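You operate a simulated robot arm through the tools that you are given. There is no shell and no other tool. Be economical: measure what you need, move in short steps, check, and stop when the job is done.

You are at the controls of a simulated two-armed robot. One attempt, no reset.

JOB
Hold the tall tin on the middle of the plank table steady with one hand, lift the yellow brush out of it with the other and set it down on the middle of the plank table.

The check looks at the end state, three seconds after you hand in, the way a careful person would. Anything else that was tipped, shoved, dropped, spilled or broken makes it a failure.

ROBOT AND FRAMES
Two 7-joint arms with two-finger parallel grippers on one trunk, on a base that drives. Base frame: it is fixed to the floor where the robot stands at the start and does not move with it; the origin is under the middle of the robot, x ahead of it, y to its left, z up. Readings come in m, degrees, newtons and seconds.
The left shoulder is at the start at [0.05, 0.168, 1.082], the right one opposite. With the tool pointing down near the work surface each hand reaches from about 0.1 to 0.66 m from the robot's upright axis, wherever it stands, measured 20 degrees to its own side. Places, roughly: middle of the plank table [0.8, 0.1, 0.7]; yellow brush (3x3x10 cm) [0.6, 0.1, 0.8]. Payload 1.57 kg a hand.
The TCP of each hand is the grasp point between the finger pads, 0.03 m short of the fingertips. In the tool frame z runs along the fingers and y along their closing line. Largest opening 0.08 m; finger width 0.017, thickness 0.012; the body of the gripper, 0.04 by 0.082 m, starts 0.08 m behind the TCP.
Orientation is told as [roll, pitch, yaw] about the base's x, y, z axes, in that order, counted from this pose: with the fingers straight down and closing along the base's y, the tool's x points along the base's -x, its y along +y and its z along -z.

CONTROLS
- The arms move only by the tool send_rows. It takes "left_moves", "right_moves" or both (then of equal length, played together; a hand with none holds still); each is a list of rows, each a list of 3 entries, a list of its own where there are three numbers: the turn, a rotation vector about the tool's x, y, z in degrees, then the shift along the tool's x, y, z in m, then the opening, from 0 (shut) to 1 (fully open). In form: [[[rx, ry, rz], [dx, dy, dz], fingers], ...]. A call has 1 to 12 rows; each row is the pose to reach, as a shift and turn from the pose commanded when the call began, along the tool's axes at that moment. Rows are played at 5 a second. More than 0.05 m and 8.6 degrees between two rows, or a gripper value outside its range, and nothing of the call is played. A pose out of reach is approached as far as the arm can. The call stops where the force on the tool passes 40 N (or 10 N more than at its start, if that is more) or the arm is blocked; 0.2 s more then pass. Each finger travels about 0.045 m/s and halts on what it meets, pressing with about 43 N; the grip force reading is that of the motor and also rises with nothing between the fingers. The clock runs only during rows and for 0.2 s after the last one: add rows that repeat a pose to give the fingers time. It gives the time, the measured TCP pose, the force on the tool (base axes), the opening and the grip force at its end, in the units of the frame above (readings bear some noise), with the torque about the TCP (base axes, N m) and any sound that the robot's microphone picked up.
- Cameras (640 x 400 px; columns grow to the right, rows downward): "scene" is now at [0.1228, -0.0043, 1.2798]; the picture's right is [-0.02, -1.00, 0.00], its down [-0.68, 0.02, -0.73] and it looks along [0.73, -0.02, -0.68] (base axes); focal length 262 px, centre (320, 200). "left" rides on the left gripper at [0.072, 0.007, -0.122] in its tool frame; the picture's right is [-0.09, 1.00, 0.00], its down [-0.84, -0.08, -0.54] and it looks along [-0.54, -0.05, 0.84] (tool axes); focal length 238 px, centre (320, 200). "right" rides on the right gripper at [0.072, -0.007, -0.122] in its tool frame; the picture's right is [0.09, 1.00, 0.00], its down [-0.84, 0.08, -0.54] and it looks along [-0.54, 0.05, 0.84] (tool axes); focal length 238 px, centre (320, 200). There is no depth. A picture from a camera that has moved, and an enlarged one, comes with that camera's place and axes in the base frame and with its lens.
- camera(camera): a new picture of that camera. It takes no simulated time.
- raise_lower(by): slides the trunk up (or, below 0, down) by that many m; the arms and the scene camera ride with it, the base frame stays. It gives what a move gives, with no picture.
- roll_base(legs): drives the robot by 1 to 6 legs, each [ahead, left, turn to the left] in m, m and degrees, along the robot's own axes; the way and the turn of a leg run together, so that a leg with both is an arc; at most 1.5 m and 180 degrees a leg. The arms and the cameras ride along, it lands a little off, and it stops where it bumps. It gives what a move gives.
- pan_tilt(pan, tilt): turns the head with the scene camera to pan (to the left, within 80 degrees either way) and tilt (down, from -29 to 69), counted from straight ahead of the robot. It gives what a move gives.
- zoom(camera, box): a new picture of the part [left, top, right, bottom] of that camera's present view, enlarged. It takes no simulated time.
- job_done(): hands the job in; it is judged then, once.

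Work in short steps. Places have to be worked out from the pictures, the camera data and where the tool is seen: move nearer, look again, correct. Check each grasp and each placing, and mend what went wrong. You have 120 turns and 100 pictures in all, those below and enlarged ones among them. Open the grippers and draw the arms clear of the work before you hand the job in, unless the task says otherwise; then end with one line.

The tools are called after "Request:" as a command line: name --argument value ..., lists and objects as JSON in quotes. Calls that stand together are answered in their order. send_rows: Moves the arms, as the interface text tells. Its arguments: {"type":"object","properties":{"left_moves":{"type":"array","items":{"type":"array"}},"right_moves":{"type":"array","items":{"type":"array"}}},"required":[]} The other tools are called the same way: raise_lower (by) slides the trunk up or down; roll_base (legs) drives the base; pan_tilt (pan, tilt) turns the head that bears the scene camera; camera (camera) takes a picture; zoom (camera, box) takes an enlarged picture of a part of a camera's view; job_done () hands the job in.

At the start:

```text
time_s: 0.0
left_tcp_pos: [0.4723, 0.3177, 1.0082]
left_tcp_rot: [0.0, 0.1, 0.0]
left_contact_force: [0.2, -0.6, 0.2]
left_wrist_torque: [-0.02, 0.01, -0.01]
left_opening: 0.0799
left_grasp_force: 0.1
right_tcp_pos: [0.4531, -0.0704, 1.0243]
right_tcp_rot: [0.0, 0.1, 0.0]
right_contact_force: [0.8, 0.0, 0.3]
right_wrist_torque: [-0.02, -0.03, 0.0]
right_opening: 0.08
right_grasp_force: 0.0
trunk travel left (down, up): [-0.25, 0.193]
robot x, y, heading: [-0.0022, 0.0001, 0.1]
head pan, tilt: [-1.3, 42.7]
```

scene: 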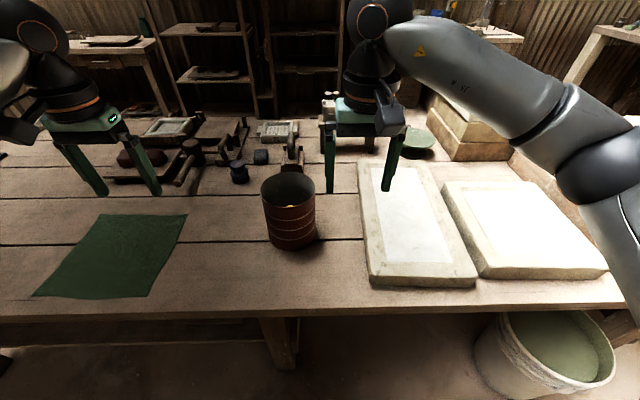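
right: 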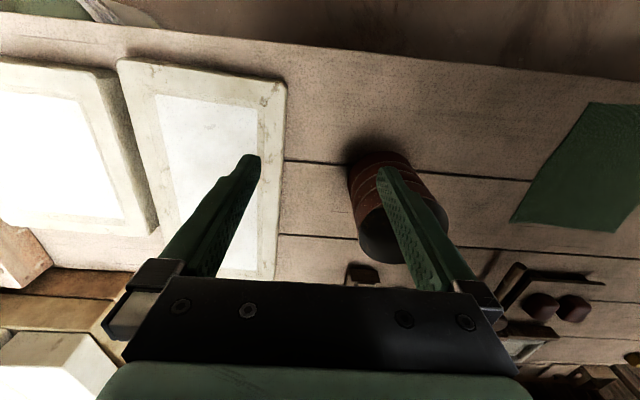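
left: 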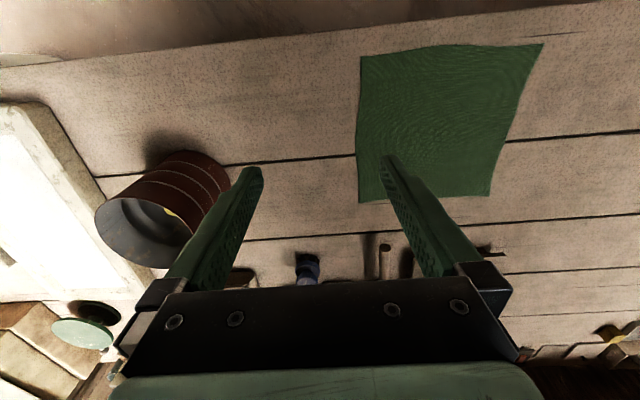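

The tin is ahead with something yellow barely visible inside; I zoom in to see it.

Request:
zoom --camera "scene" --box '[230, 150, 350, 270]'

Request:
zoom --camera "left" --box '[60, 120, 260, 290]'

```text
3.33 times, centred on (290, 210) of scene
camera zoom: at [0.1228, -0.0043, 1.2798], right [-0.02, -1.0, 0.0], down [-0.68, 0.02, -0.73], along [0.73, -0.02, -0.68], focal length 874 px, centre (420, 167)
```

zoom: 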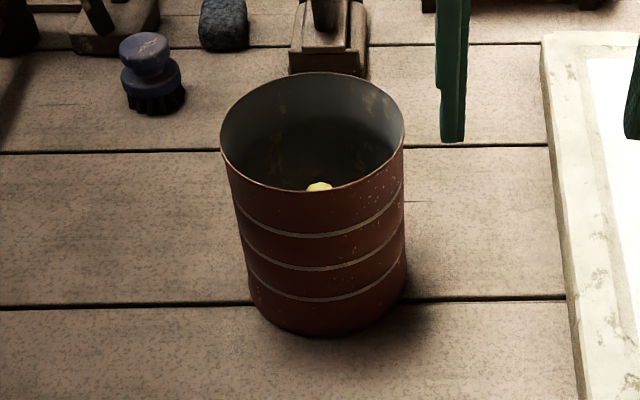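

```text
2.35 times, centred on (160, 205) of left
camera zoom: at [0.4007, 0.3239, 1.1289], right [0.09, 1.0, 0.0], down [0.84, -0.08, 0.54], along [0.54, -0.05, -0.84], focal length 561 px, centre (696, 188)
```

zoom: 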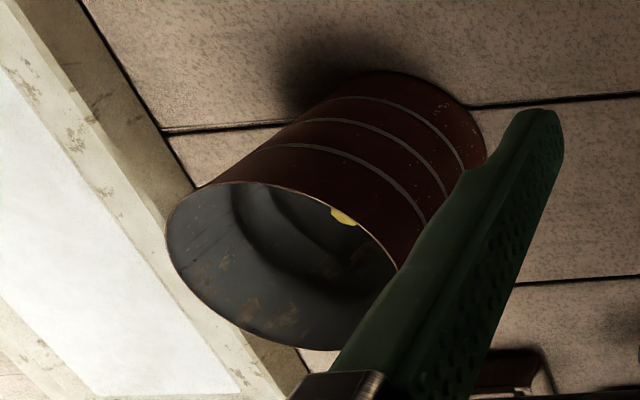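

Tin estimate: rim centre ≈(0.593, 0.059, 0.88), radius ≈0.062, so it is wider than the gripper and must be held by its rim. I move the right hand over it, high up, to look inside.

Request:
send_rows --right_moves '[[[0, 0, 0], [-0.02, 0.03, -0.017], 1], [[0, 0, 0], [-0.04, 0.06, -0.034], 1], [[0, 0, 0], [-0.07, 0.09, -0.05], 1], [[0, 0, 0], [-0.1, 0.12, -0.066], 1], [[0, 0, 0], [-0.1, 0.13, -0.066], 1]]'

Request:
camera --camera "right"

```text
time_s: 1.2
left_tcp_pos: [0.4712, 0.3177, 1.0087]
left_tcp_rot: [-0.2, 0.1, 0.1]
left_contact_force: [0.6, 0.7, -1.0]
left_wrist_torque: [0.01, 0.0, 0.0]
left_opening: 0.08
left_grasp_force: 0.0
right_tcp_pos: [0.5217, 0.0416, 1.0697]
right_tcp_rot: [-0.1, 0.0, 0.0]
right_contact_force: [0.3, 1.1, -0.1]
right_wrist_torque: [-0.04, -0.01, 0.04]
right_opening: 0.08
right_grasp_force: 0.1
right hand out of reach, approached as far as the arm can: row 4, 5
trunk travel left (down, up): [-0.25, 0.193]
robot x, y, heading: [-0.0023, -0.0023, 0.2]
head pan, tilt: [-1.3, 42.7]
```

```text
94 pictures are left
camera right: at [0.4497, 0.0369, 1.1916], right [-0.09, 1.0, 0.0], down [0.84, 0.08, 0.54], along [0.54, 0.05, -0.84], focal length 238 px, centre (320, 200)
```

right: 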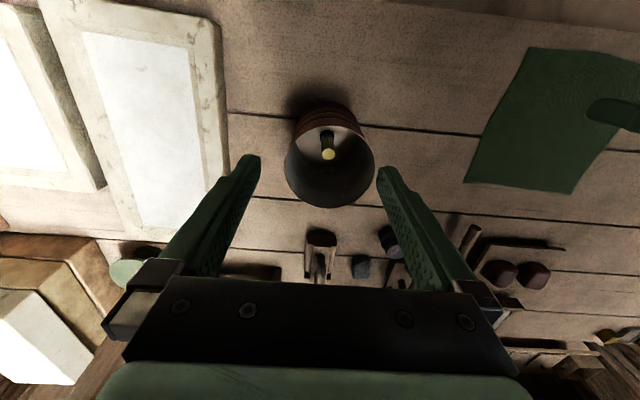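

The brush stands in the tin, yellow top visible. Zoom for detail.

Request:
zoom --camera "right" --box '[270, 90, 390, 210]'

```text
3.33 times, centred on (330, 150) of right
camera zoom: at [0.4497, 0.0369, 1.1916], right [-0.09, 1.0, 0.0], down [0.84, 0.08, 0.54], along [0.54, 0.05, -0.84], focal length 794 px, centre (287, 367)
```

zoom: 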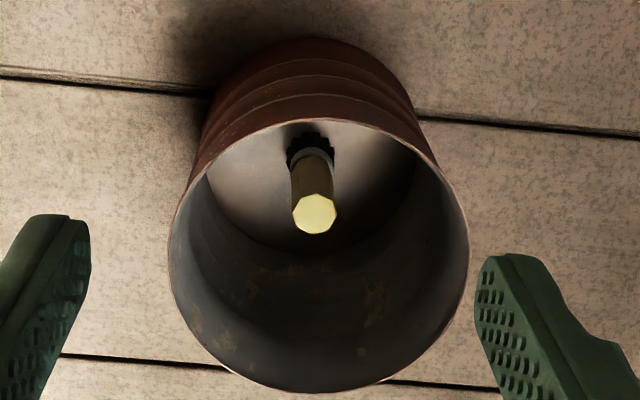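

Brush stands upright at about (0.596, 0.064), top ≈0.825; tin centre (0.593, 0.063), R≈0.064. I need more reach, so I lift the trunk none and drive slightly forward and left.

Request:
roll_base --legs '[[0.15, 0.05, 0]]'

Request:
camera --camera "scene"

```text
time_s: 2.6
left_tcp_pos: [0.6199, 0.3663, 1.0087]
left_tcp_rot: [-0.1, 0.2, 0.0]
left_contact_force: [-0.2, 0.1, -0.9]
left_wrist_torque: [0.01, 0.01, 0.02]
left_opening: 0.0797
left_grasp_force: 0.1
right_tcp_pos: [0.6688, 0.0902, 1.0701]
right_tcp_rot: [0.0, 0.0, 0.1]
right_contact_force: [0.0, 0.4, -1.1]
right_wrist_torque: [0.0, -0.06, -0.02]
right_opening: 0.08
right_grasp_force: 0.1
trunk travel left (down, up): [-0.25, 0.193]
robot x, y, heading: [0.1448, 0.0507, -0.0]
head pan, tilt: [-1.3, 42.7]
```

```text
92 pictures are left
camera scene: at [0.2696, 0.0451, 1.2797], right [-0.02, -1.0, 0.0], down [-0.68, 0.02, -0.73], along [0.73, -0.02, -0.68], focal length 262 px, centre (320, 200)
```

scene: 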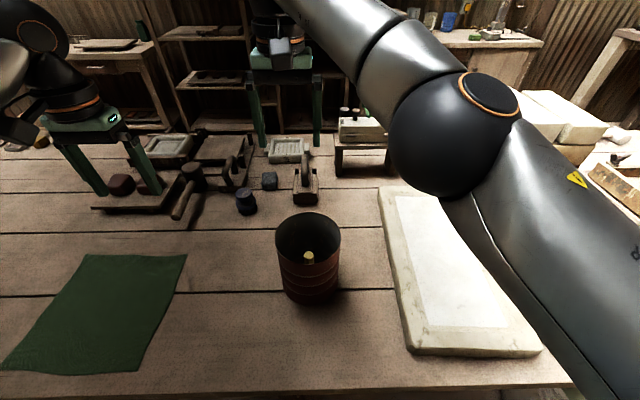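

No bump, plenty of reach now. I withdraw the right hand to the right and bring the left beside the tin, tilting its fingers 40° forward-down.

Request:
send_rows --right_moves '[[[0, 0, 0], [0.03, -0.035, 0], 1], [[0, 0, 0], [0.06, -0.07, 0], 1], [[0, 0, 0], [0.09, -0.105, 0], 1], [[0, 0, 0], [0.12, -0.14, 0], 1], [[0, 0, 0], [0.12, -0.17, 0], 1], [[0, 0, 0], [0.12, -0.17, 0], 1]]' --left_moves '[[[0, -8, 0], [0.007, -0.03, 0], 1], [[0, -16, 0], [0.014, -0.07, 0], 1], [[0, -24, 0], [0.021, -0.11, 0], 0.9], [[0, -32, 0], [0.028, -0.15, 0], 0.8], [[0, -40, 0], [0.045, -0.18, 0], 0.7], [[0, -40, 0], [0.055, -0.18, 0], 0.7]]'

Request:
camera --camera "left"

Request:
camera --camera "scene"

```text
time_s: 4.0
left_tcp_pos: [0.5652, 0.1885, 1.0087]
left_tcp_rot: [-0.2, -40.0, 0.3]
left_contact_force: [-0.2, -0.4, -0.4]
left_wrist_torque: [-0.01, -0.02, -0.01]
left_opening: 0.0563
left_grasp_force: 0.0
right_tcp_pos: [0.5491, -0.0814, 1.0704]
right_tcp_rot: [0.1, 0.0, 0.1]
right_contact_force: [0.4, -0.7, -0.1]
right_wrist_torque: [-0.01, 0.04, 0.0]
right_opening: 0.0799
right_grasp_force: 0.0
trunk travel left (down, up): [-0.25, 0.193]
robot x, y, heading: [0.1479, 0.0495, 0.0]
head pan, tilt: [-1.3, 42.7]
```

```text
91 pictures are left
camera left: at [0.4318, 0.1948, 1.0538], right [0.07, 1.0, 0.06], down [0.29, -0.07, 0.95], along [0.95, -0.05, -0.3], focal length 238 px, centre (320, 200)
```

left: 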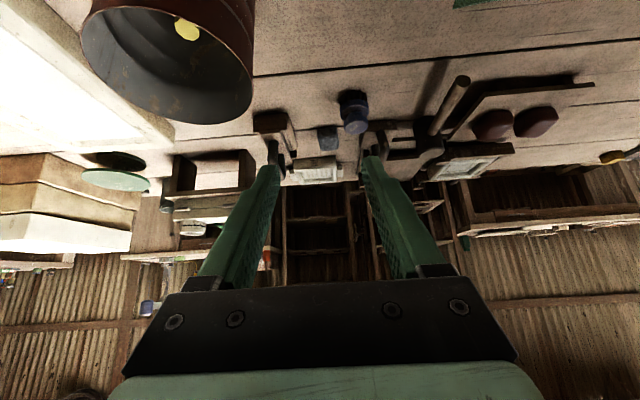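

```text
90 pictures are left
camera scene: at [0.269, 0.045, 1.2798], right [-0.02, -1.0, 0.0], down [-0.68, 0.02, -0.73], along [0.73, -0.02, -0.68], focal length 262 px, centre (320, 200)
```

scene: 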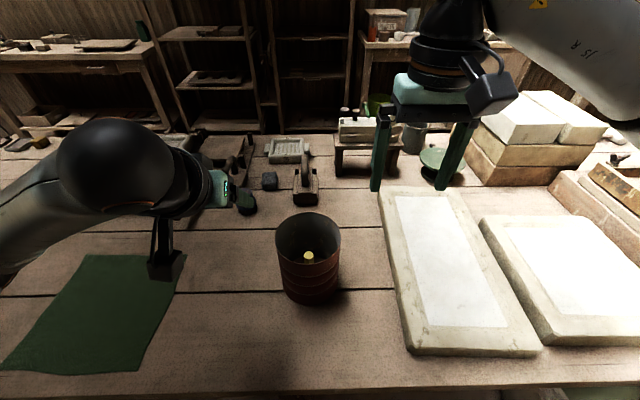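

Scene is clear. I zoom on the tin for a precise fix on its left wall.

Request:
zoom --camera "scene" --box '[258, 200, 358, 310]'

Request:
zoom --camera "left" --box '[70, 0, 270, 130]'

```text
3.64 times, centred on (308, 255) of scene
camera zoom: at [0.269, 0.045, 1.2798], right [-0.02, -1.0, 0.0], down [-0.68, 0.02, -0.73], along [0.73, -0.02, -0.68], focal length 953 px, centre (364, 0)
```

zoom: 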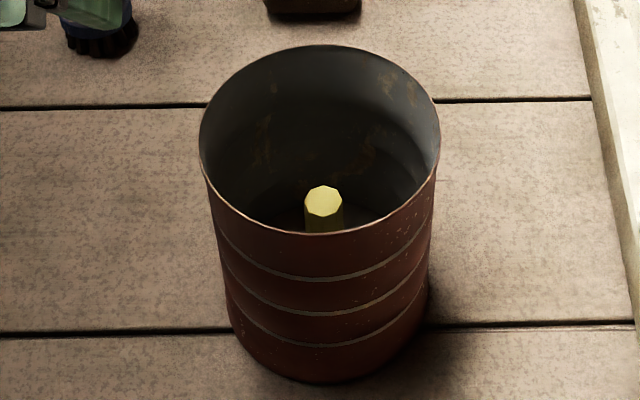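

```text
3.08 times, centred on (170, 65) of left
camera zoom: at [0.4318, 0.1948, 1.0538], right [0.07, 1.0, 0.06], down [0.29, -0.07, 0.95], along [0.95, -0.05, -0.3], focal length 733 px, centre (782, 615)
```

zoom: 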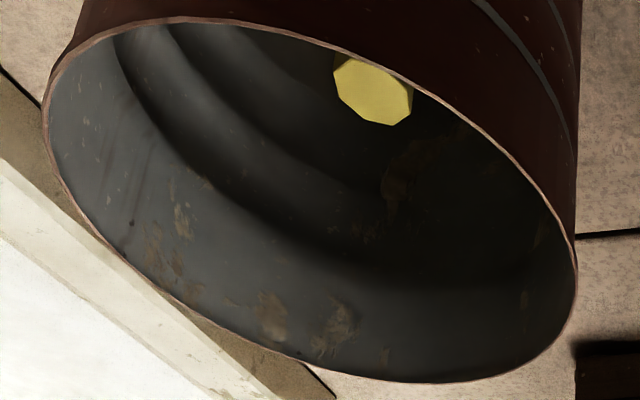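

Fix: rim z≈0.879, centre ≈(0.597, 0.062), left wall y≈0.126. I move the left hand to straddle the wall, still above it, and check.

Request:
send_rows --left_moves '[[[0, 0, 0], [0.007, -0.021, 0.02], 0.65], [[0, 0, 0], [0.014, -0.042, 0.04], 0.65], [[0, 0, 0], [0.021, -0.0625, 0.0608], 0.65], [[0, 0, 0], [0.021, -0.0625, 0.0608], 0.65]]'

Request:
camera --camera "left"

Request:
camera --camera "scene"

```text
time_s: 5.0
left_tcp_pos: [0.5859, 0.121, 0.9484]
left_tcp_rot: [-0.1, -40.0, 0.0]
left_contact_force: [0.3, -0.1, 0.0]
left_wrist_torque: [0.01, -0.03, 0.0]
left_opening: 0.0517
left_grasp_force: 0.1
right_tcp_pos: [0.5475, -0.0813, 1.0704]
right_tcp_rot: [0.1, 0.0, 0.1]
right_contact_force: [-0.7, -0.5, -0.2]
right_wrist_torque: [0.0, 0.0, 0.04]
right_opening: 0.08
right_grasp_force: 0.2
trunk travel left (down, up): [-0.25, 0.193]
robot x, y, heading: [0.1461, 0.0477, 0.2]
head pan, tilt: [-1.3, 42.7]
```

```text
87 pictures are left
camera left: at [0.4534, 0.1287, 0.994], right [0.07, 1.0, 0.06], down [0.29, -0.08, 0.95], along [0.95, -0.05, -0.3], focal length 238 px, centre (320, 200)
```

left: 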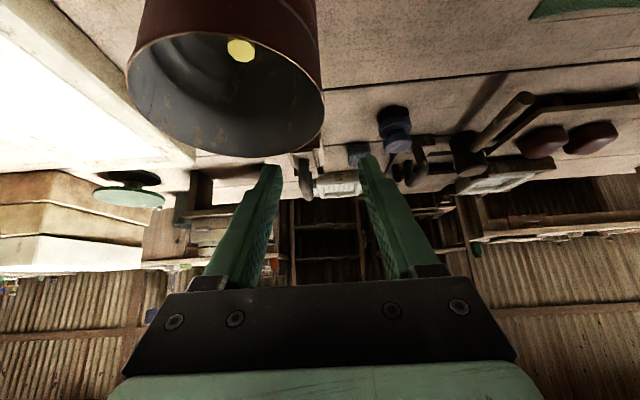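

```text
86 pictures are left
camera scene: at [0.269, 0.0449, 1.2798], right [-0.02, -1.0, 0.0], down [-0.68, 0.02, -0.73], along [0.73, -0.02, -0.68], focal length 262 px, centre (320, 200)
```

scene: 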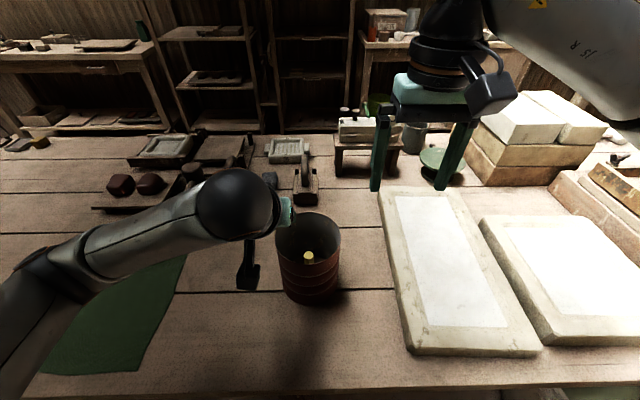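

The rim's rightmost edge reads y≈0.128 from the hand camera, so I shift 6 mm left and lower to z≈0.87 with the wall between the fingers.

Request:
send_rows --left_moves '[[[0, 0, 0], [0, 0.006, 0], 0.65], [[0, 0, 0], [0.016, 0.006, 0.02], 0.65], [[0, 0, 0], [0.032, 0.006, 0.04], 0.65], [[0, 0, 0], [0.0487, 0.006, 0.0611], 0.65], [[0, 0, 0], [0.0487, 0.006, 0.0611], 0.65]]'

Request:
camera --camera "left"

Request:
zoom --camera "scene" --box '[210, 180, 370, 310]'

```text
time_s: 6.2
left_tcp_pos: [0.5896, 0.1295, 0.869]
left_tcp_rot: [-0.1, -40.0, 0.1]
left_contact_force: [-0.1, -0.1, -1.1]
left_wrist_torque: [0.06, -0.02, -0.02]
left_opening: 0.0521
left_grasp_force: 0.1
right_tcp_pos: [0.5478, -0.0808, 1.0706]
right_tcp_rot: [0.0, 0.1, 0.0]
right_contact_force: [-0.4, -0.5, 0.0]
right_wrist_torque: [0.02, 0.01, 0.0]
right_opening: 0.08
right_grasp_force: 0.0
trunk travel left (down, up): [-0.25, 0.193]
robot x, y, heading: [0.1502, 0.0474, -0.3]
head pan, tilt: [-1.3, 42.7]
```

```text
85 pictures are left
camera left: at [0.4566, 0.1366, 0.9151], right [0.07, 1.0, 0.06], down [0.29, -0.08, 0.95], along [0.95, -0.05, -0.3], focal length 238 px, centre (320, 200)
```

left: 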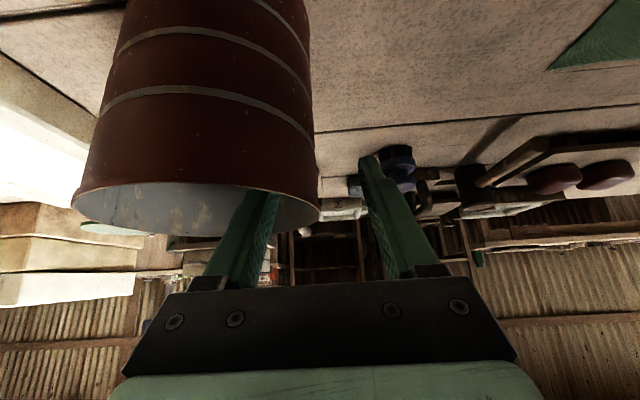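

```text
3.08 times, centred on (290, 245) of scene
camera zoom: at [0.269, 0.0449, 1.2798], right [-0.02, -1.0, 0.0], down [-0.68, 0.02, -0.73], along [0.73, -0.02, -0.68], focal length 806 px, centre (412, 62)
```

zoom: 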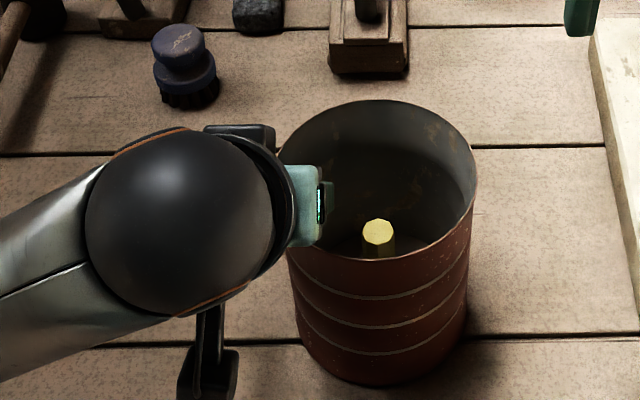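

Inner finger is inside, outer outside, wall well centred. Close on the rim.

Request:
send_rows --left_moves '[[[0, 0, 0], [0, 0, 0], 0.4], [[0, 0, 0], [0, 0, 0], 0.2], [[0, 0, 0], [0, 0, 0], 0.1], [[0, 0, 0], [0, 0, 0], 0.0], [[0, 0, 0], [0, 0, 0], 0.0]]'

Request:
camera --camera "left"

Request:
zoom --camera "scene" --box '[210, 180, 370, 310]'

```text
time_s: 7.4
left_tcp_pos: [0.5894, 0.1299, 0.8706]
left_tcp_rot: [-0.2, -40.0, 0.2]
left_contact_force: [-0.2, 1.1, 0.9]
left_wrist_torque: [0.3, 0.06, -0.03]
left_opening: 0.0095
left_grasp_force: 27.9
right_tcp_pos: [0.5484, -0.081, 1.0708]
right_tcp_rot: [-0.1, 0.0, 0.0]
right_contact_force: [0.1, 0.0, 0.8]
right_wrist_torque: [-0.02, -0.04, -0.01]
right_opening: 0.08
right_grasp_force: 0.1
trunk travel left (down, up): [-0.25, 0.193]
robot x, y, heading: [0.145, 0.0494, -0.1]
head pan, tilt: [-1.3, 42.7]
```

```text
83 pictures are left
camera left: at [0.4564, 0.1367, 0.9154], right [0.07, 1.0, 0.06], down [0.29, -0.08, 0.95], along [0.95, -0.05, -0.3], focal length 238 px, centre (320, 200)
```

left: 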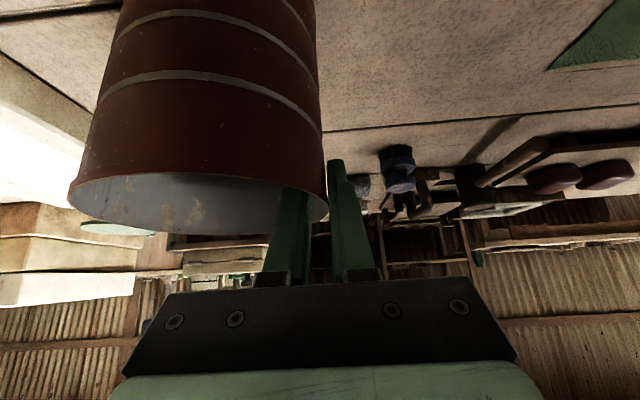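

```text
3.08 times, centred on (290, 245) of scene
camera zoom: at [0.269, 0.0449, 1.2798], right [-0.02, -1.0, 0.0], down [-0.68, 0.02, -0.73], along [0.73, -0.02, -0.68], focal length 806 px, centre (412, 62)
```

zoom: 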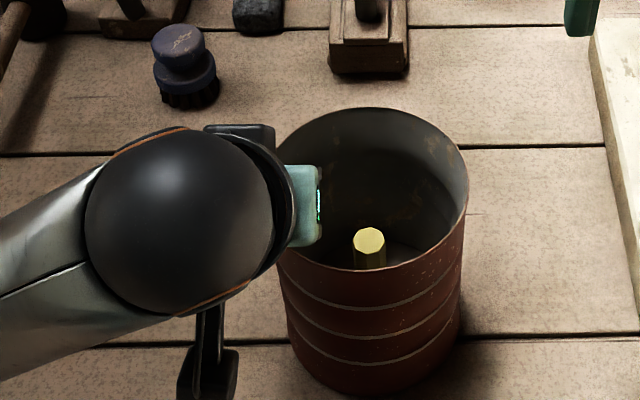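

Rim gripped (27.9 N); tin slid only ~6 mm and stands upright. Brush top is now ≈(0.592, 0.067, 0.821). I yaw the right hand 90° so its camera faces away from the left hand, staying high.

Request:
send_rows --right_moves '[[[0, 0, -8], [0, 0, 0], 1], [[0, 0, -16], [0, 0, 0], 1], [[0, 0, -24], [0, 0, 0], 1], [[0, 0, -32], [0, 0, 0], 1], [[0, 0, -40], [0, 0, 0], 1], [[0, 0, -48], [0, 0, 0], 1], [[0, 0, -56], [0, 0, 0], 1], [[0, 0, -64], [0, 0, 0], 0.9], [[0, 0, -72], [0, 0, 0], 0.8], [[0, 0, -80], [0, 0, 0], 0.75], [[0, 0, -85], [0, 0, 0], 0.75], [[0, 0, -85], [0, 0, 0], 0.75]]'

Request:
camera --camera "right"

Request:
camera --camera "scene"

```text
time_s: 10.0
left_tcp_pos: [0.5899, 0.1287, 0.8695]
left_tcp_rot: [-0.1, -40.1, 0.0]
left_contact_force: [-0.1, 0.0, 3.1]
left_wrist_torque: [-0.19, 0.19, 0.0]
left_opening: 0.0094
left_grasp_force: 27.3
right_tcp_pos: [0.4682, -0.0442, 1.0538]
right_tcp_rot: [0.0, 0.0, 85.0]
right_contact_force: [-0.7, -0.2, 0.1]
right_wrist_torque: [0.01, -0.04, -0.03]
right_opening: 0.06
right_grasp_force: 0.1
right hand out of reach, approached as far as the arm can: row 9, 10, 11, 12
trunk travel left (down, up): [-0.25, 0.193]
robot x, y, heading: [0.1476, 0.0495, -0.2]
head pan, tilt: [-1.3, 42.7]
```

```text
81 pictures are left
camera right: at [0.4693, -0.1151, 1.1763], right [-1.0, -0.01, 0.0], down [-0.01, 0.84, 0.54], along [0.0, 0.54, -0.84], focal length 238 px, centre (320, 200)
```

right: 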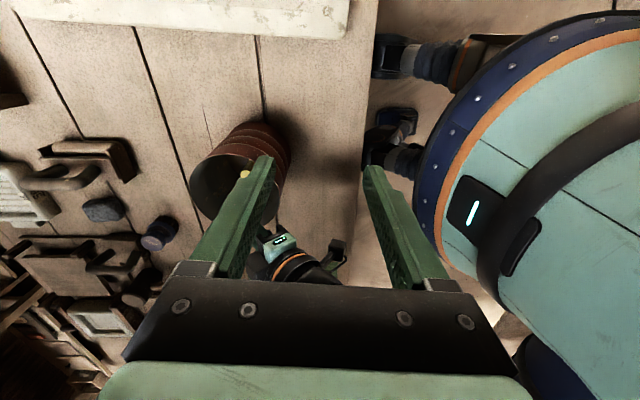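

```text
80 pictures are left
camera scene: at [0.2689, 0.0449, 1.2799], right [-0.02, -1.0, 0.0], down [-0.68, 0.02, -0.73], along [0.73, -0.02, -0.68], focal length 262 px, centre (320, 200)
```

scene: 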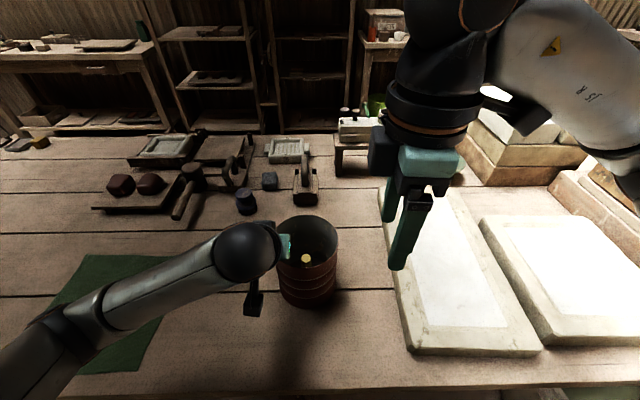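

Yaw 85 vertical is at the reach limit; leaning the right hand to its own side should help reach and clearance. I tilt it 20° (fingers pointing left-down) with yaw eased to ~75.

Request:
send_rows --right_moves '[[[0, -7, 3], [0, 0, 0], 0.75], [[0, -14, 6], [0, 0, 0], 0.75], [[0, -20, 10], [0, 0, 0], 0.75], [[0, -20, 10], [0, 0, 0], 0.75], [[0, -20, 10], [0, 0, 0], 0.75]]'

```text
time_s: 11.2
left_tcp_pos: [0.5882, 0.1288, 0.8686]
left_tcp_rot: [-0.1, -40.0, 0.1]
left_contact_force: [0.4, 0.6, 2.7]
left_wrist_torque: [0.27, 0.13, -0.04]
left_opening: 0.0092
left_grasp_force: 27.8
right_tcp_pos: [0.4698, -0.0442, 1.0547]
right_tcp_rot: [1.7, -19.9, 74.6]
right_contact_force: [-1.0, -0.1, -0.3]
right_wrist_torque: [-0.02, 0.02, 0.0]
right_opening: 0.06
right_grasp_force: 0.0
trunk travel left (down, up): [-0.25, 0.193]
robot x, y, heading: [0.1473, 0.0495, -0.1]
head pan, tilt: [-1.3, 42.7]
```

Reachable now. I move over the tin at height ~1.05 and check clearance to the left hand.

Request:
send_rows --right_moves '[[[0, 0, 0], [-0.033, -0.0224, 0.0112], 0.75], [[0, 0, 0], [-0.0655, -0.0447, 0.0224], 0.75], [[0, 0, 0], [-0.098, -0.067, 0.0335], 0.75], [[0, 0, 0], [-0.131, -0.0895, 0.0447], 0.7], [[0, 0, 0], [-0.131, -0.0895, 0.0447], 0.6], [[0, 0, 0], [-0.131, -0.0895, 0.0447], 0.6]]'

Request:
camera --camera "right"

Request:
camera --camera "scene"

```text
time_s: 12.6
left_tcp_pos: [0.5895, 0.1303, 0.8696]
left_tcp_rot: [-0.1, -40.0, 0.2]
left_contact_force: [-0.6, 0.0, 3.7]
left_wrist_torque: [0.25, 0.1, -0.04]
left_opening: 0.0094
left_grasp_force: 27.3
right_tcp_pos: [0.5383, 0.0214, 1.0538]
right_tcp_rot: [1.8, -19.9, 74.6]
right_contact_force: [-0.4, 0.5, -0.1]
right_wrist_torque: [0.03, 0.0, 0.0]
right_opening: 0.0479
right_grasp_force: 0.0
right hand out of reach, approached as far as the arm can: row 3, 4, 5, 6
trunk travel left (down, up): [-0.25, 0.193]
robot x, y, heading: [0.1481, 0.0522, -0.1]
head pan, tilt: [-1.3, 42.7]
```

```text
79 pictures are left
camera right: at [0.5198, -0.0857, 1.1422], right [-0.99, 0.17, 0.0], down [0.1, 0.6, 0.8], along [0.14, 0.78, -0.6], focal length 238 px, centre (320, 200)
```

right: 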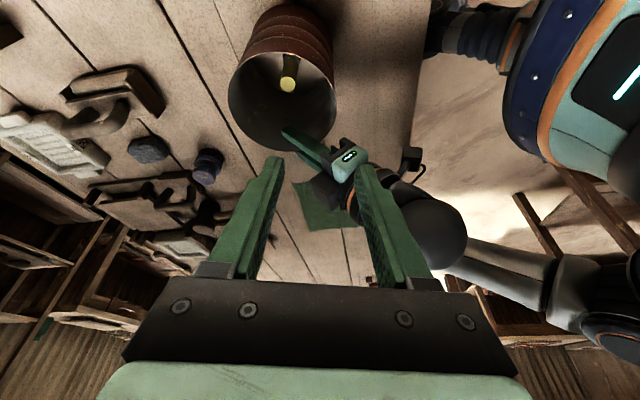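

```text
78 pictures are left
camera scene: at [0.2688, 0.0448, 1.2799], right [-0.02, -1.0, 0.0], down [-0.68, 0.02, -0.73], along [0.73, -0.02, -0.68], focal length 262 px, centre (320, 200)
```

scene: 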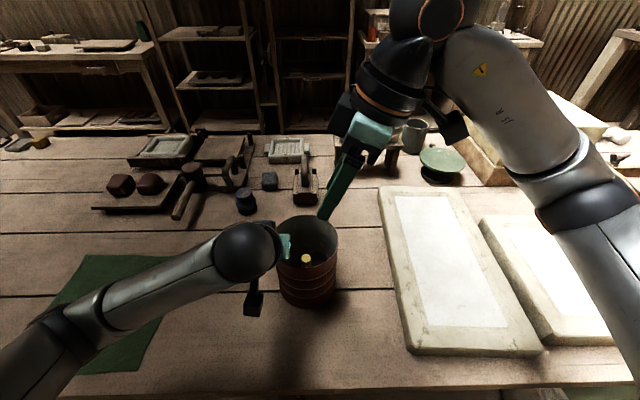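

Height limits reach, so I descend to z≈0.965 first (tips still above the rim) and then move in over the brush.

Request:
send_rows --right_moves '[[[0, 0, 0], [0.0153, -0.0013, 0.0423], 0.6], [[0, 0, 0], [0.0306, -0.0026, 0.0846], 0.6], [[0, 0, 0], [0.012, -0.016, 0.0909], 0.6], [[0, 0, 0], [-0.006, -0.03, 0.097], 0.6], [[0, 0, 0], [-0.0246, -0.043, 0.1034], 0.6], [[0, 0, 0], [-0.0246, -0.043, 0.1034], 0.6]]'

Request:
camera --camera "right"

Request:
camera --camera "scene"

```text
time_s: 14.0
left_tcp_pos: [0.5889, 0.1303, 0.8698]
left_tcp_rot: [0.0, -40.0, 0.1]
left_contact_force: [0.0, -0.1, 3.6]
left_wrist_torque: [0.25, 0.14, -0.02]
left_opening: 0.0094
left_grasp_force: 28.0
right_tcp_pos: [0.5363, 0.0269, 1.0031]
right_tcp_rot: [1.8, -20.0, 74.5]
right_contact_force: [-0.3, 0.7, 0.5]
right_wrist_torque: [-0.04, 0.01, 0.03]
right_opening: 0.0479
right_grasp_force: 0.0
right hand out of reach, approached as far as the arm can: row 1, 2, 3, 4, 5, 6
trunk travel left (down, up): [-0.25, 0.193]
robot x, y, heading: [0.1473, 0.0482, 0.0]
head pan, tilt: [-1.3, 42.7]
```

```text
77 pictures are left
camera right: at [0.5167, -0.0797, 1.0922], right [-0.99, 0.17, 0.0], down [0.1, 0.6, 0.8], along [0.14, 0.78, -0.6], focal length 238 px, centre (320, 200)
```

right: 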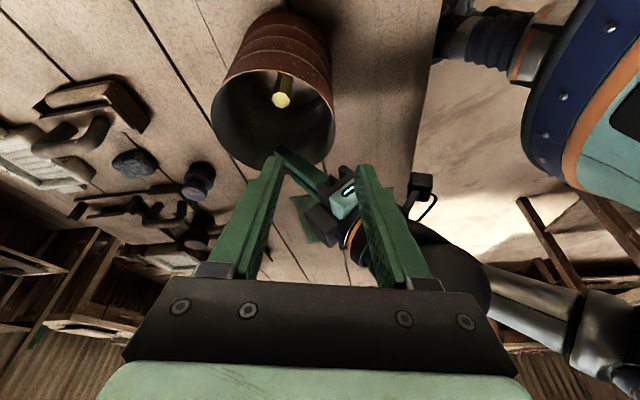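

```text
76 pictures are left
camera scene: at [0.2688, 0.0448, 1.2799], right [-0.02, -1.0, 0.0], down [-0.68, 0.02, -0.73], along [0.73, -0.02, -0.68], focal length 262 px, centre (320, 200)
```

scene: 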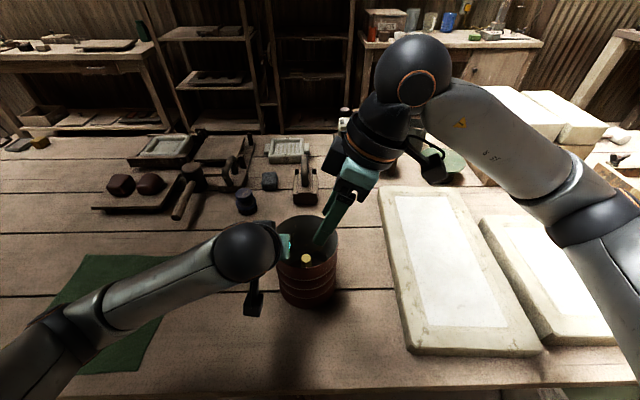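

Joint limits still bite; easing yaw by 25° about the finger axis keeps the lean but should free the wrist. Then move over the brush at z≈0.965.

Request:
send_rows --right_moves '[[[0, 0, 8], [0, 0, 0], 0.6], [[0, 0, 16], [0, 0, 0], 0.6], [[0, 0, 25], [0, 0, 0], 0.6], [[0, 0, 25], [-0.0187, -0.0225, 0.0262], 0.6], [[0, 0, 25], [-0.0373, -0.045, 0.0525], 0.6], [[0, 0, 25], [-0.0373, -0.045, 0.0525], 0.6]]'

Request:
camera --camera "right"

Request:
camera --camera "scene"

```text
refused: row 3 steps farther than a row can; nothing moved
```

```text
75 pictures are left
camera right: at [0.5167, -0.0797, 1.0922], right [-0.99, 0.17, 0.0], down [0.1, 0.6, 0.8], along [0.14, 0.78, -0.6], focal length 238 px, centre (320, 200)
```

right: 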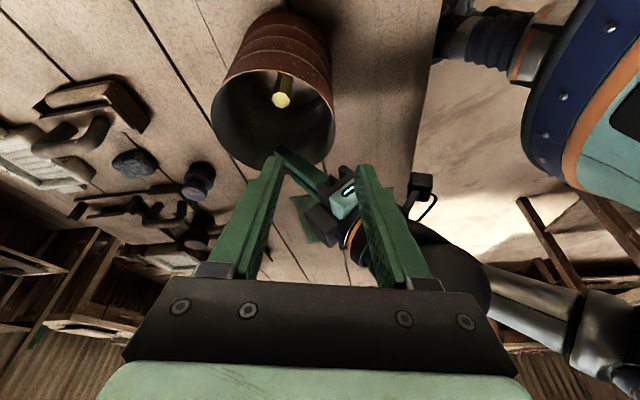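

```text
74 pictures are left
camera scene: at [0.2688, 0.0448, 1.2799], right [-0.02, -1.0, 0.0], down [-0.68, 0.02, -0.73], along [0.73, -0.02, -0.68], focal length 262 px, centre (320, 200)
```

scene: 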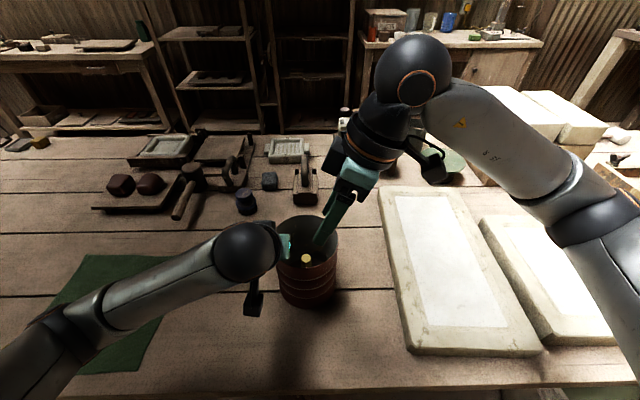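

One row turned slightly too far; same plan with smaller steps.

Request:
send_rows --right_moves '[[[0, 0, 8], [0, 0, 0], 0.6], [[0, 0, 16], [0, 0, 0], 0.6], [[0, 0, 24], [0, 0, 0], 0.6], [[0, 0, 26], [-0.0187, -0.0225, 0.0262], 0.6], [[0, 0, 26], [-0.0373, -0.045, 0.0525], 0.6], [[0, 0, 26], [-0.0373, -0.045, 0.0525], 0.6]]'

Request:
camera --camera "right"

Request:
camera --camera "scene"

```text
time_s: 15.4
left_tcp_pos: [0.5883, 0.1305, 0.8687]
left_tcp_rot: [-0.1, -40.0, 0.1]
left_contact_force: [-1.0, 0.1, 3.9]
left_wrist_torque: [0.25, 0.16, -0.04]
left_opening: 0.0094
left_grasp_force: 27.6
right_tcp_pos: [0.5913, 0.0655, 0.9616]
right_tcp_rot: [10.6, -17.1, 47.4]
right_contact_force: [0.7, -1.3, -0.7]
right_wrist_torque: [-0.02, 0.0, 0.01]
right_opening: 0.048
right_grasp_force: 0.1
trunk travel left (down, up): [-0.25, 0.193]
robot x, y, heading: [0.1477, 0.0465, -0.1]
head pan, tilt: [-1.3, 42.7]
```

```text
73 pictures are left
camera right: at [0.543, -0.0295, 1.0527], right [-0.82, 0.56, 0.15], down [0.45, 0.45, 0.77], along [0.36, 0.69, -0.62], focal length 238 px, centre (320, 200)
```

right: 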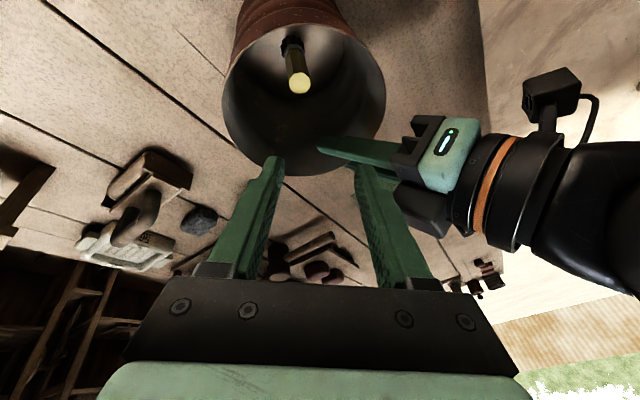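

```text
72 pictures are left
camera scene: at [0.2687, 0.0448, 1.2799], right [-0.02, -1.0, 0.0], down [-0.68, 0.02, -0.73], along [0.73, -0.02, -0.68], focal length 262 px, centre (320, 200)
```

scene: 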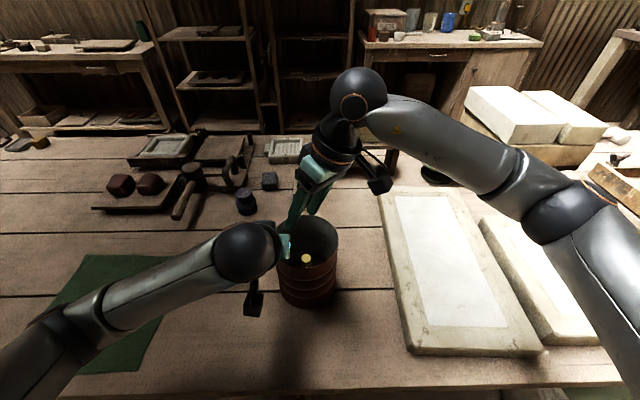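

Reached; both cameras agree the brush top is at (0.591, 0.067, 0.821). To keep clear of the left finger I back off and slide in along the leaning finger axis, halfway first.

Request:
send_rows --right_moves '[[[0, 0, 0], [0.0216, -0.0131, -0.007], 0.55], [[0, 0, 0], [0.0432, -0.0262, -0.014], 0.55], [[0, 0, 0], [0.0434, -0.026, 0.02], 0.55], [[0, 0, 0], [0.0434, -0.0258, 0.056], 0.55], [[0, 0, 0], [0.0434, -0.0258, 0.056], 0.55]]'

Request:
camera --camera "right"

Request:
zoom --camera "scene" --box '[210, 120, 400, 310]'

```text
time_s: 16.6
left_tcp_pos: [0.589, 0.129, 0.8696]
left_tcp_rot: [-0.1, -40.0, 0.1]
left_contact_force: [-0.5, 0.8, 4.3]
left_wrist_torque: [0.22, 0.18, -0.05]
left_opening: 0.0095
left_grasp_force: 27.8
right_tcp_pos: [0.5861, 0.0415, 0.8891]
right_tcp_rot: [10.6, -17.1, 47.4]
right_contact_force: [-1.0, -0.4, 0.5]
right_wrist_torque: [-0.03, 0.03, -0.02]
right_opening: 0.044
right_grasp_force: 0.1
trunk travel left (down, up): [-0.25, 0.193]
robot x, y, heading: [0.1482, 0.0501, -0.2]
head pan, tilt: [-1.3, 42.7]
```

```text
71 pictures are left
camera right: at [0.5366, -0.0539, 0.9808], right [-0.82, 0.56, 0.15], down [0.45, 0.45, 0.77], along [0.36, 0.69, -0.62], focal length 238 px, centre (320, 200)
```

right: 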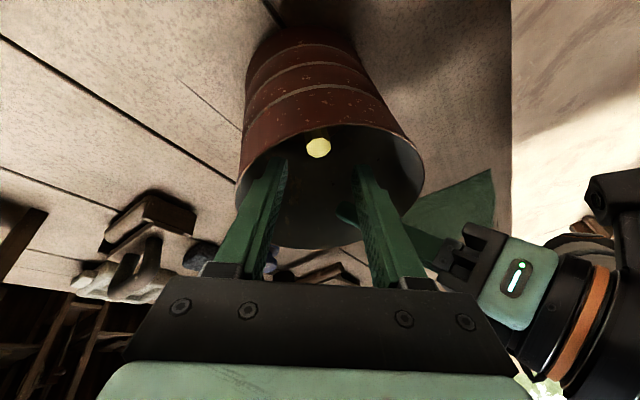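

```text
2.11 times, centred on (305, 215) of scene
camera zoom: at [0.2687, 0.0448, 1.2799], right [-0.02, -1.0, 0.0], down [-0.68, 0.02, -0.73], along [0.73, -0.02, -0.68], focal length 552 px, centre (352, 168)
```

zoom: 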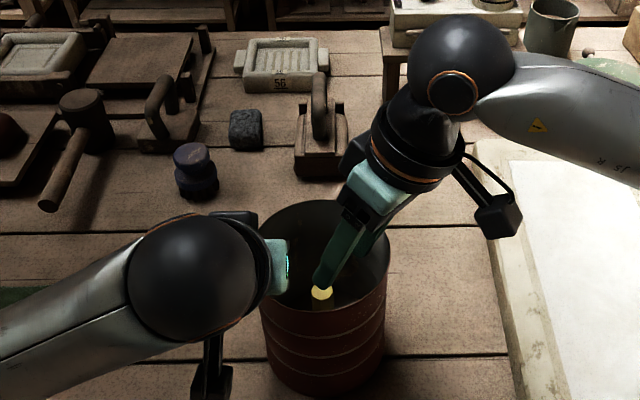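

Brush is centred between the fingers. I continue slowly down the axis and look again before closing.

Request:
send_rows --right_moves '[[[0, 0, 0], [0.0005, -0.0005, 0.014], 0.55], [[0, 0, 0], [0.001, -0.001, 0.028], 0.55], [[0, 0, 0], [0.001, -0.001, 0.042], 0.55], [[0, 0, 0], [0.0015, -0.0015, 0.054], 0.55], [[0, 0, 0], [0.0015, -0.0015, 0.054], 0.55]]'

Request:
camera --camera "right"

Request:
zoom --camera "scene" --box '[210, 120, 400, 310]'

```text
time_s: 17.8
left_tcp_pos: [0.5889, 0.1294, 0.8701]
left_tcp_rot: [-0.2, -39.9, 0.1]
left_contact_force: [3.7, -5.1, 2.3]
left_wrist_torque: [0.52, 0.14, 0.2]
left_opening: 0.0092
left_grasp_force: 28.3
right_tcp_pos: [0.5881, 0.0556, 0.839]
right_tcp_rot: [10.7, -17.1, 47.3]
right_contact_force: [-2.5, 6.0, 5.1]
right_wrist_torque: [-0.5, -0.17, 0.04]
right_opening: 0.0386
right_grasp_force: 0.1
trunk travel left (down, up): [-0.25, 0.193]
robot x, y, heading: [0.1453, 0.0486, 0.1]
head pan, tilt: [-1.3, 42.7]
```

```text
69 pictures are left
camera right: at [0.5404, -0.0393, 0.9308], right [-0.82, 0.56, 0.15], down [0.45, 0.45, 0.77], along [0.36, 0.69, -0.62], focal length 238 px, centre (320, 200)
```

right: 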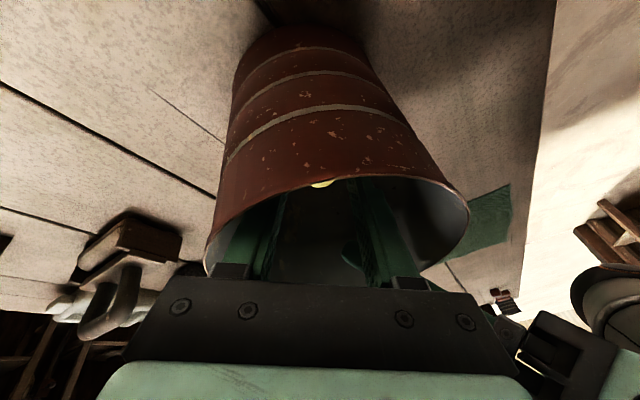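

```text
2.11 times, centred on (305, 215) of scene
camera zoom: at [0.2687, 0.0449, 1.2799], right [-0.02, -1.0, 0.0], down [-0.68, 0.02, -0.73], along [0.73, -0.02, -0.68], focal length 552 px, centre (352, 168)
```

zoom: 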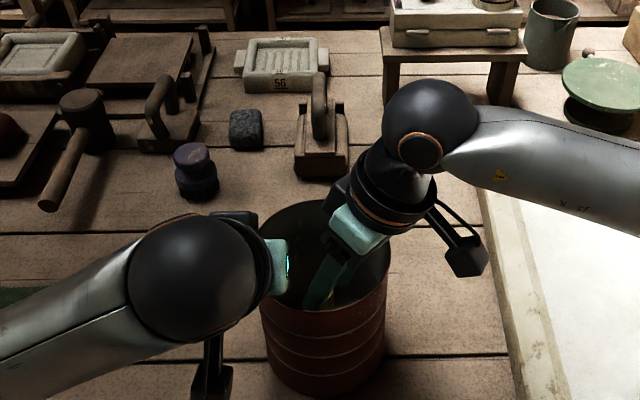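

There is light contact (~8 N): a right finger brushes the tin's near wall. I narrow the opening first, then ease away from that wall and a little deeper.

Request:
send_rows --right_moves '[[[0, 0, 0], [0, 0, 0], 0.42], [[0, 0, 0], [0, 0, 0], 0.42], [[0, 0, 0], [-0.004, 0, 0.0], 0.42], [[0, 0, 0], [-0.004, 0, 0.0], 0.42]]'

Request:
zoom --camera "right" --box '[200, 140, 480, 300]'

```text
time_s: 18.8
left_tcp_pos: [0.5882, 0.1306, 0.8692]
left_tcp_rot: [-0.1, -40.0, 0.1]
left_contact_force: [-0.6, -1.5, 3.1]
left_wrist_torque: [-0.11, 0.25, 0.04]
left_opening: 0.0093
left_grasp_force: 28.3
right_tcp_pos: [0.5921, 0.057, 0.8402]
right_tcp_rot: [10.7, -17.0, 47.3]
right_contact_force: [-0.1, 0.2, 0.3]
right_wrist_torque: [0.03, 0.04, 0.0]
right_opening: 0.0335
right_grasp_force: 0.1
trunk travel left (down, up): [-0.25, 0.193]
robot x, y, heading: [0.1478, 0.0463, 0.2]
head pan, tilt: [-1.3, 42.7]
```

```text
2.29 times, centred on (340, 220) of right
camera zoom: at [0.5433, -0.0376, 0.9317], right [-0.82, 0.56, 0.15], down [0.45, 0.45, 0.77], along [0.36, 0.69, -0.62], focal length 545 px, centre (274, 154)
```

zoom: 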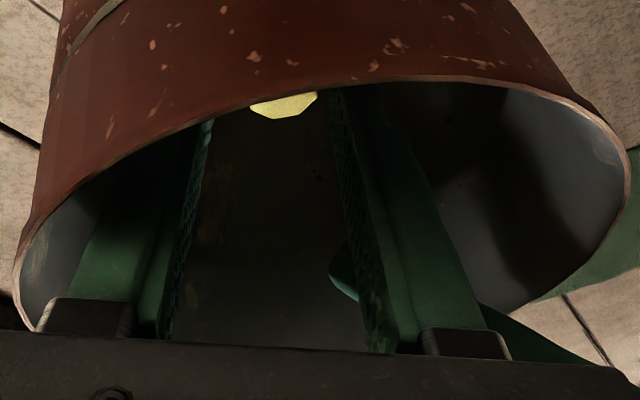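

Contact gone. Brush sits ~4 mm toward one finger, so I recentre and go 10 mm deeper, watching the force.

Request:
send_rows --right_moves '[[[0, 0, 0], [0, 0.003, 0.0], 0.42], [[0, 0, 0], [0, 0.003, 0.005], 0.42], [[0, 0, 0], [0, 0.003, 0.01], 0.42], [[0, 0, 0], [0, 0.003, 0.01], 0.42]]'

Request:
zoom --camera "right" --box '[200, 140, 480, 300]'

```text
time_s: 19.8
left_tcp_pos: [0.589, 0.1301, 0.8689]
left_tcp_rot: [-0.1, -40.0, 0.0]
left_contact_force: [-1.2, -1.1, 4.3]
left_wrist_torque: [-0.15, 0.26, 0.01]
left_opening: 0.0096
left_grasp_force: 28.0
right_tcp_pos: [0.5908, 0.0631, 0.831]
right_tcp_rot: [10.6, -17.1, 47.5]
right_contact_force: [0.2, 0.0, 0.3]
right_wrist_torque: [-0.01, 0.03, -0.01]
right_opening: 0.0335
right_grasp_force: 0.0
trunk travel left (down, up): [-0.25, 0.193]
robot x, y, heading: [0.1454, 0.051, -0.1]
head pan, tilt: [-1.3, 42.7]
```

```text
2.29 times, centred on (340, 220) of right
camera zoom: at [0.542, -0.0317, 0.9236], right [-0.82, 0.56, 0.15], down [0.45, 0.45, 0.77], along [0.36, 0.69, -0.62], focal length 545 px, centre (274, 154)
```

zoom: 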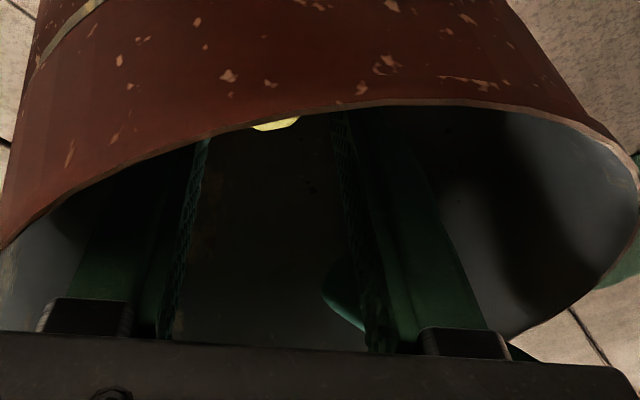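

Centred, no contact, ~18 mm of handle between the tips. Close on the brush.

Request:
send_rows --right_moves '[[[0, 0, 0], [0, 0, 0], 0.3], [[0, 0, 0], [0, 0, 0], 0.2], [[0, 0, 0], [0, 0, 0], 0.1], [[0, 0, 0], [0, 0, 0], 0.0], [[0, 0, 0], [0, 0, 0], 0.0]]'

Request:
zoom --camera "right" --box '[200, 140, 480, 300]'

```text
time_s: 21.0
left_tcp_pos: [0.5877, 0.1299, 0.8695]
left_tcp_rot: [-0.1, -40.0, 0.1]
left_contact_force: [-0.8, -0.5, 4.0]
left_wrist_torque: [0.34, 0.07, -0.06]
left_opening: 0.0096
left_grasp_force: 27.8
right_tcp_pos: [0.5908, 0.0628, 0.8317]
right_tcp_rot: [10.5, -17.2, 47.4]
right_contact_force: [1.6, -1.0, 4.1]
right_wrist_torque: [-0.16, -0.2, -0.02]
right_opening: 0.0241
right_grasp_force: 36.3
trunk travel left (down, up): [-0.25, 0.193]
robot x, y, heading: [0.1484, 0.0494, 0.3]
head pan, tilt: [-1.3, 42.7]
```

```text
2.29 times, centred on (340, 220) of right
camera zoom: at [0.5423, -0.032, 0.9241], right [-0.82, 0.56, 0.15], down [0.45, 0.45, 0.77], along [0.36, 0.69, -0.62], focal length 545 px, centre (274, 154)
```

zoom: 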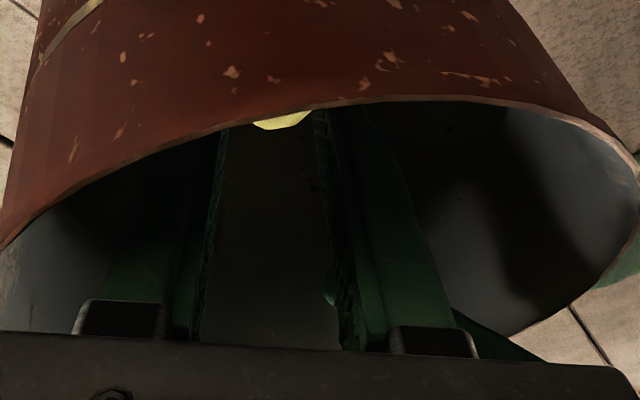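

Handle gripped (24 mm, 36 N). Lift straight up 6 cm and check.

Request:
send_rows --right_moves '[[[0, 0, 0], [-0.0059, 0.0035, -0.0188], 0], [[0, 0, 0], [-0.0117, 0.007, -0.0376], 0], [[0, 0, 0], [-0.0176, 0.0105, -0.0564], 0], [[0, 0, 0], [-0.0176, 0.0105, -0.0564], 0]]'

Request:
camera --camera "right"

Request:
zoom --camera "scene" --box '[210, 120, 400, 310]'

```text
time_s: 22.0
left_tcp_pos: [0.5894, 0.1297, 0.8692]
left_tcp_rot: [0.0, -39.9, 0.1]
left_contact_force: [0.2, 1.6, 4.0]
left_wrist_torque: [0.27, 0.16, 0.0]
left_opening: 0.0094
left_grasp_force: 27.6
right_tcp_pos: [0.5896, 0.0632, 0.8909]
right_tcp_rot: [10.6, -17.0, 47.3]
right_contact_force: [0.2, 0.4, 0.4]
right_wrist_torque: [-0.01, 0.02, -0.01]
right_opening: 0.0224
right_grasp_force: 34.6
trunk travel left (down, up): [-0.25, 0.193]
robot x, y, heading: [0.1479, 0.0518, 0.1]
head pan, tilt: [-1.3, 42.7]
```

```text
64 pictures are left
camera right: at [0.541, -0.0312, 0.9833], right [-0.82, 0.56, 0.15], down [0.45, 0.45, 0.77], along [0.36, 0.69, -0.62], focal length 238 px, centre (320, 200)
```

right: 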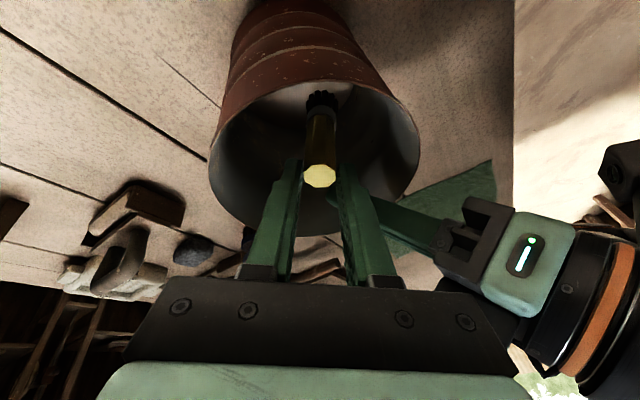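

```text
2.11 times, centred on (305, 215) of scene
camera zoom: at [0.2687, 0.0449, 1.2799], right [-0.02, -1.0, 0.0], down [-0.68, 0.02, -0.73], along [0.73, -0.02, -0.68], focal length 552 px, centre (352, 168)
```

zoom: 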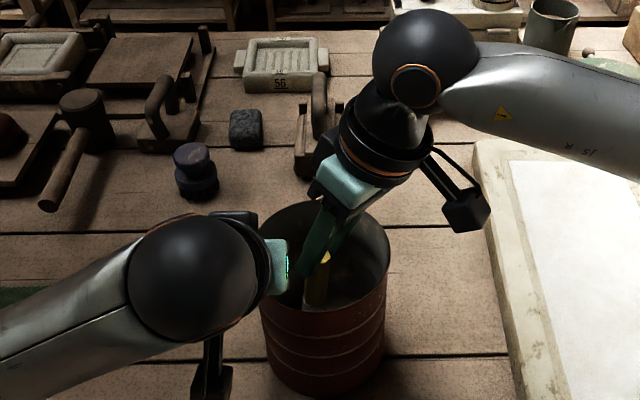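

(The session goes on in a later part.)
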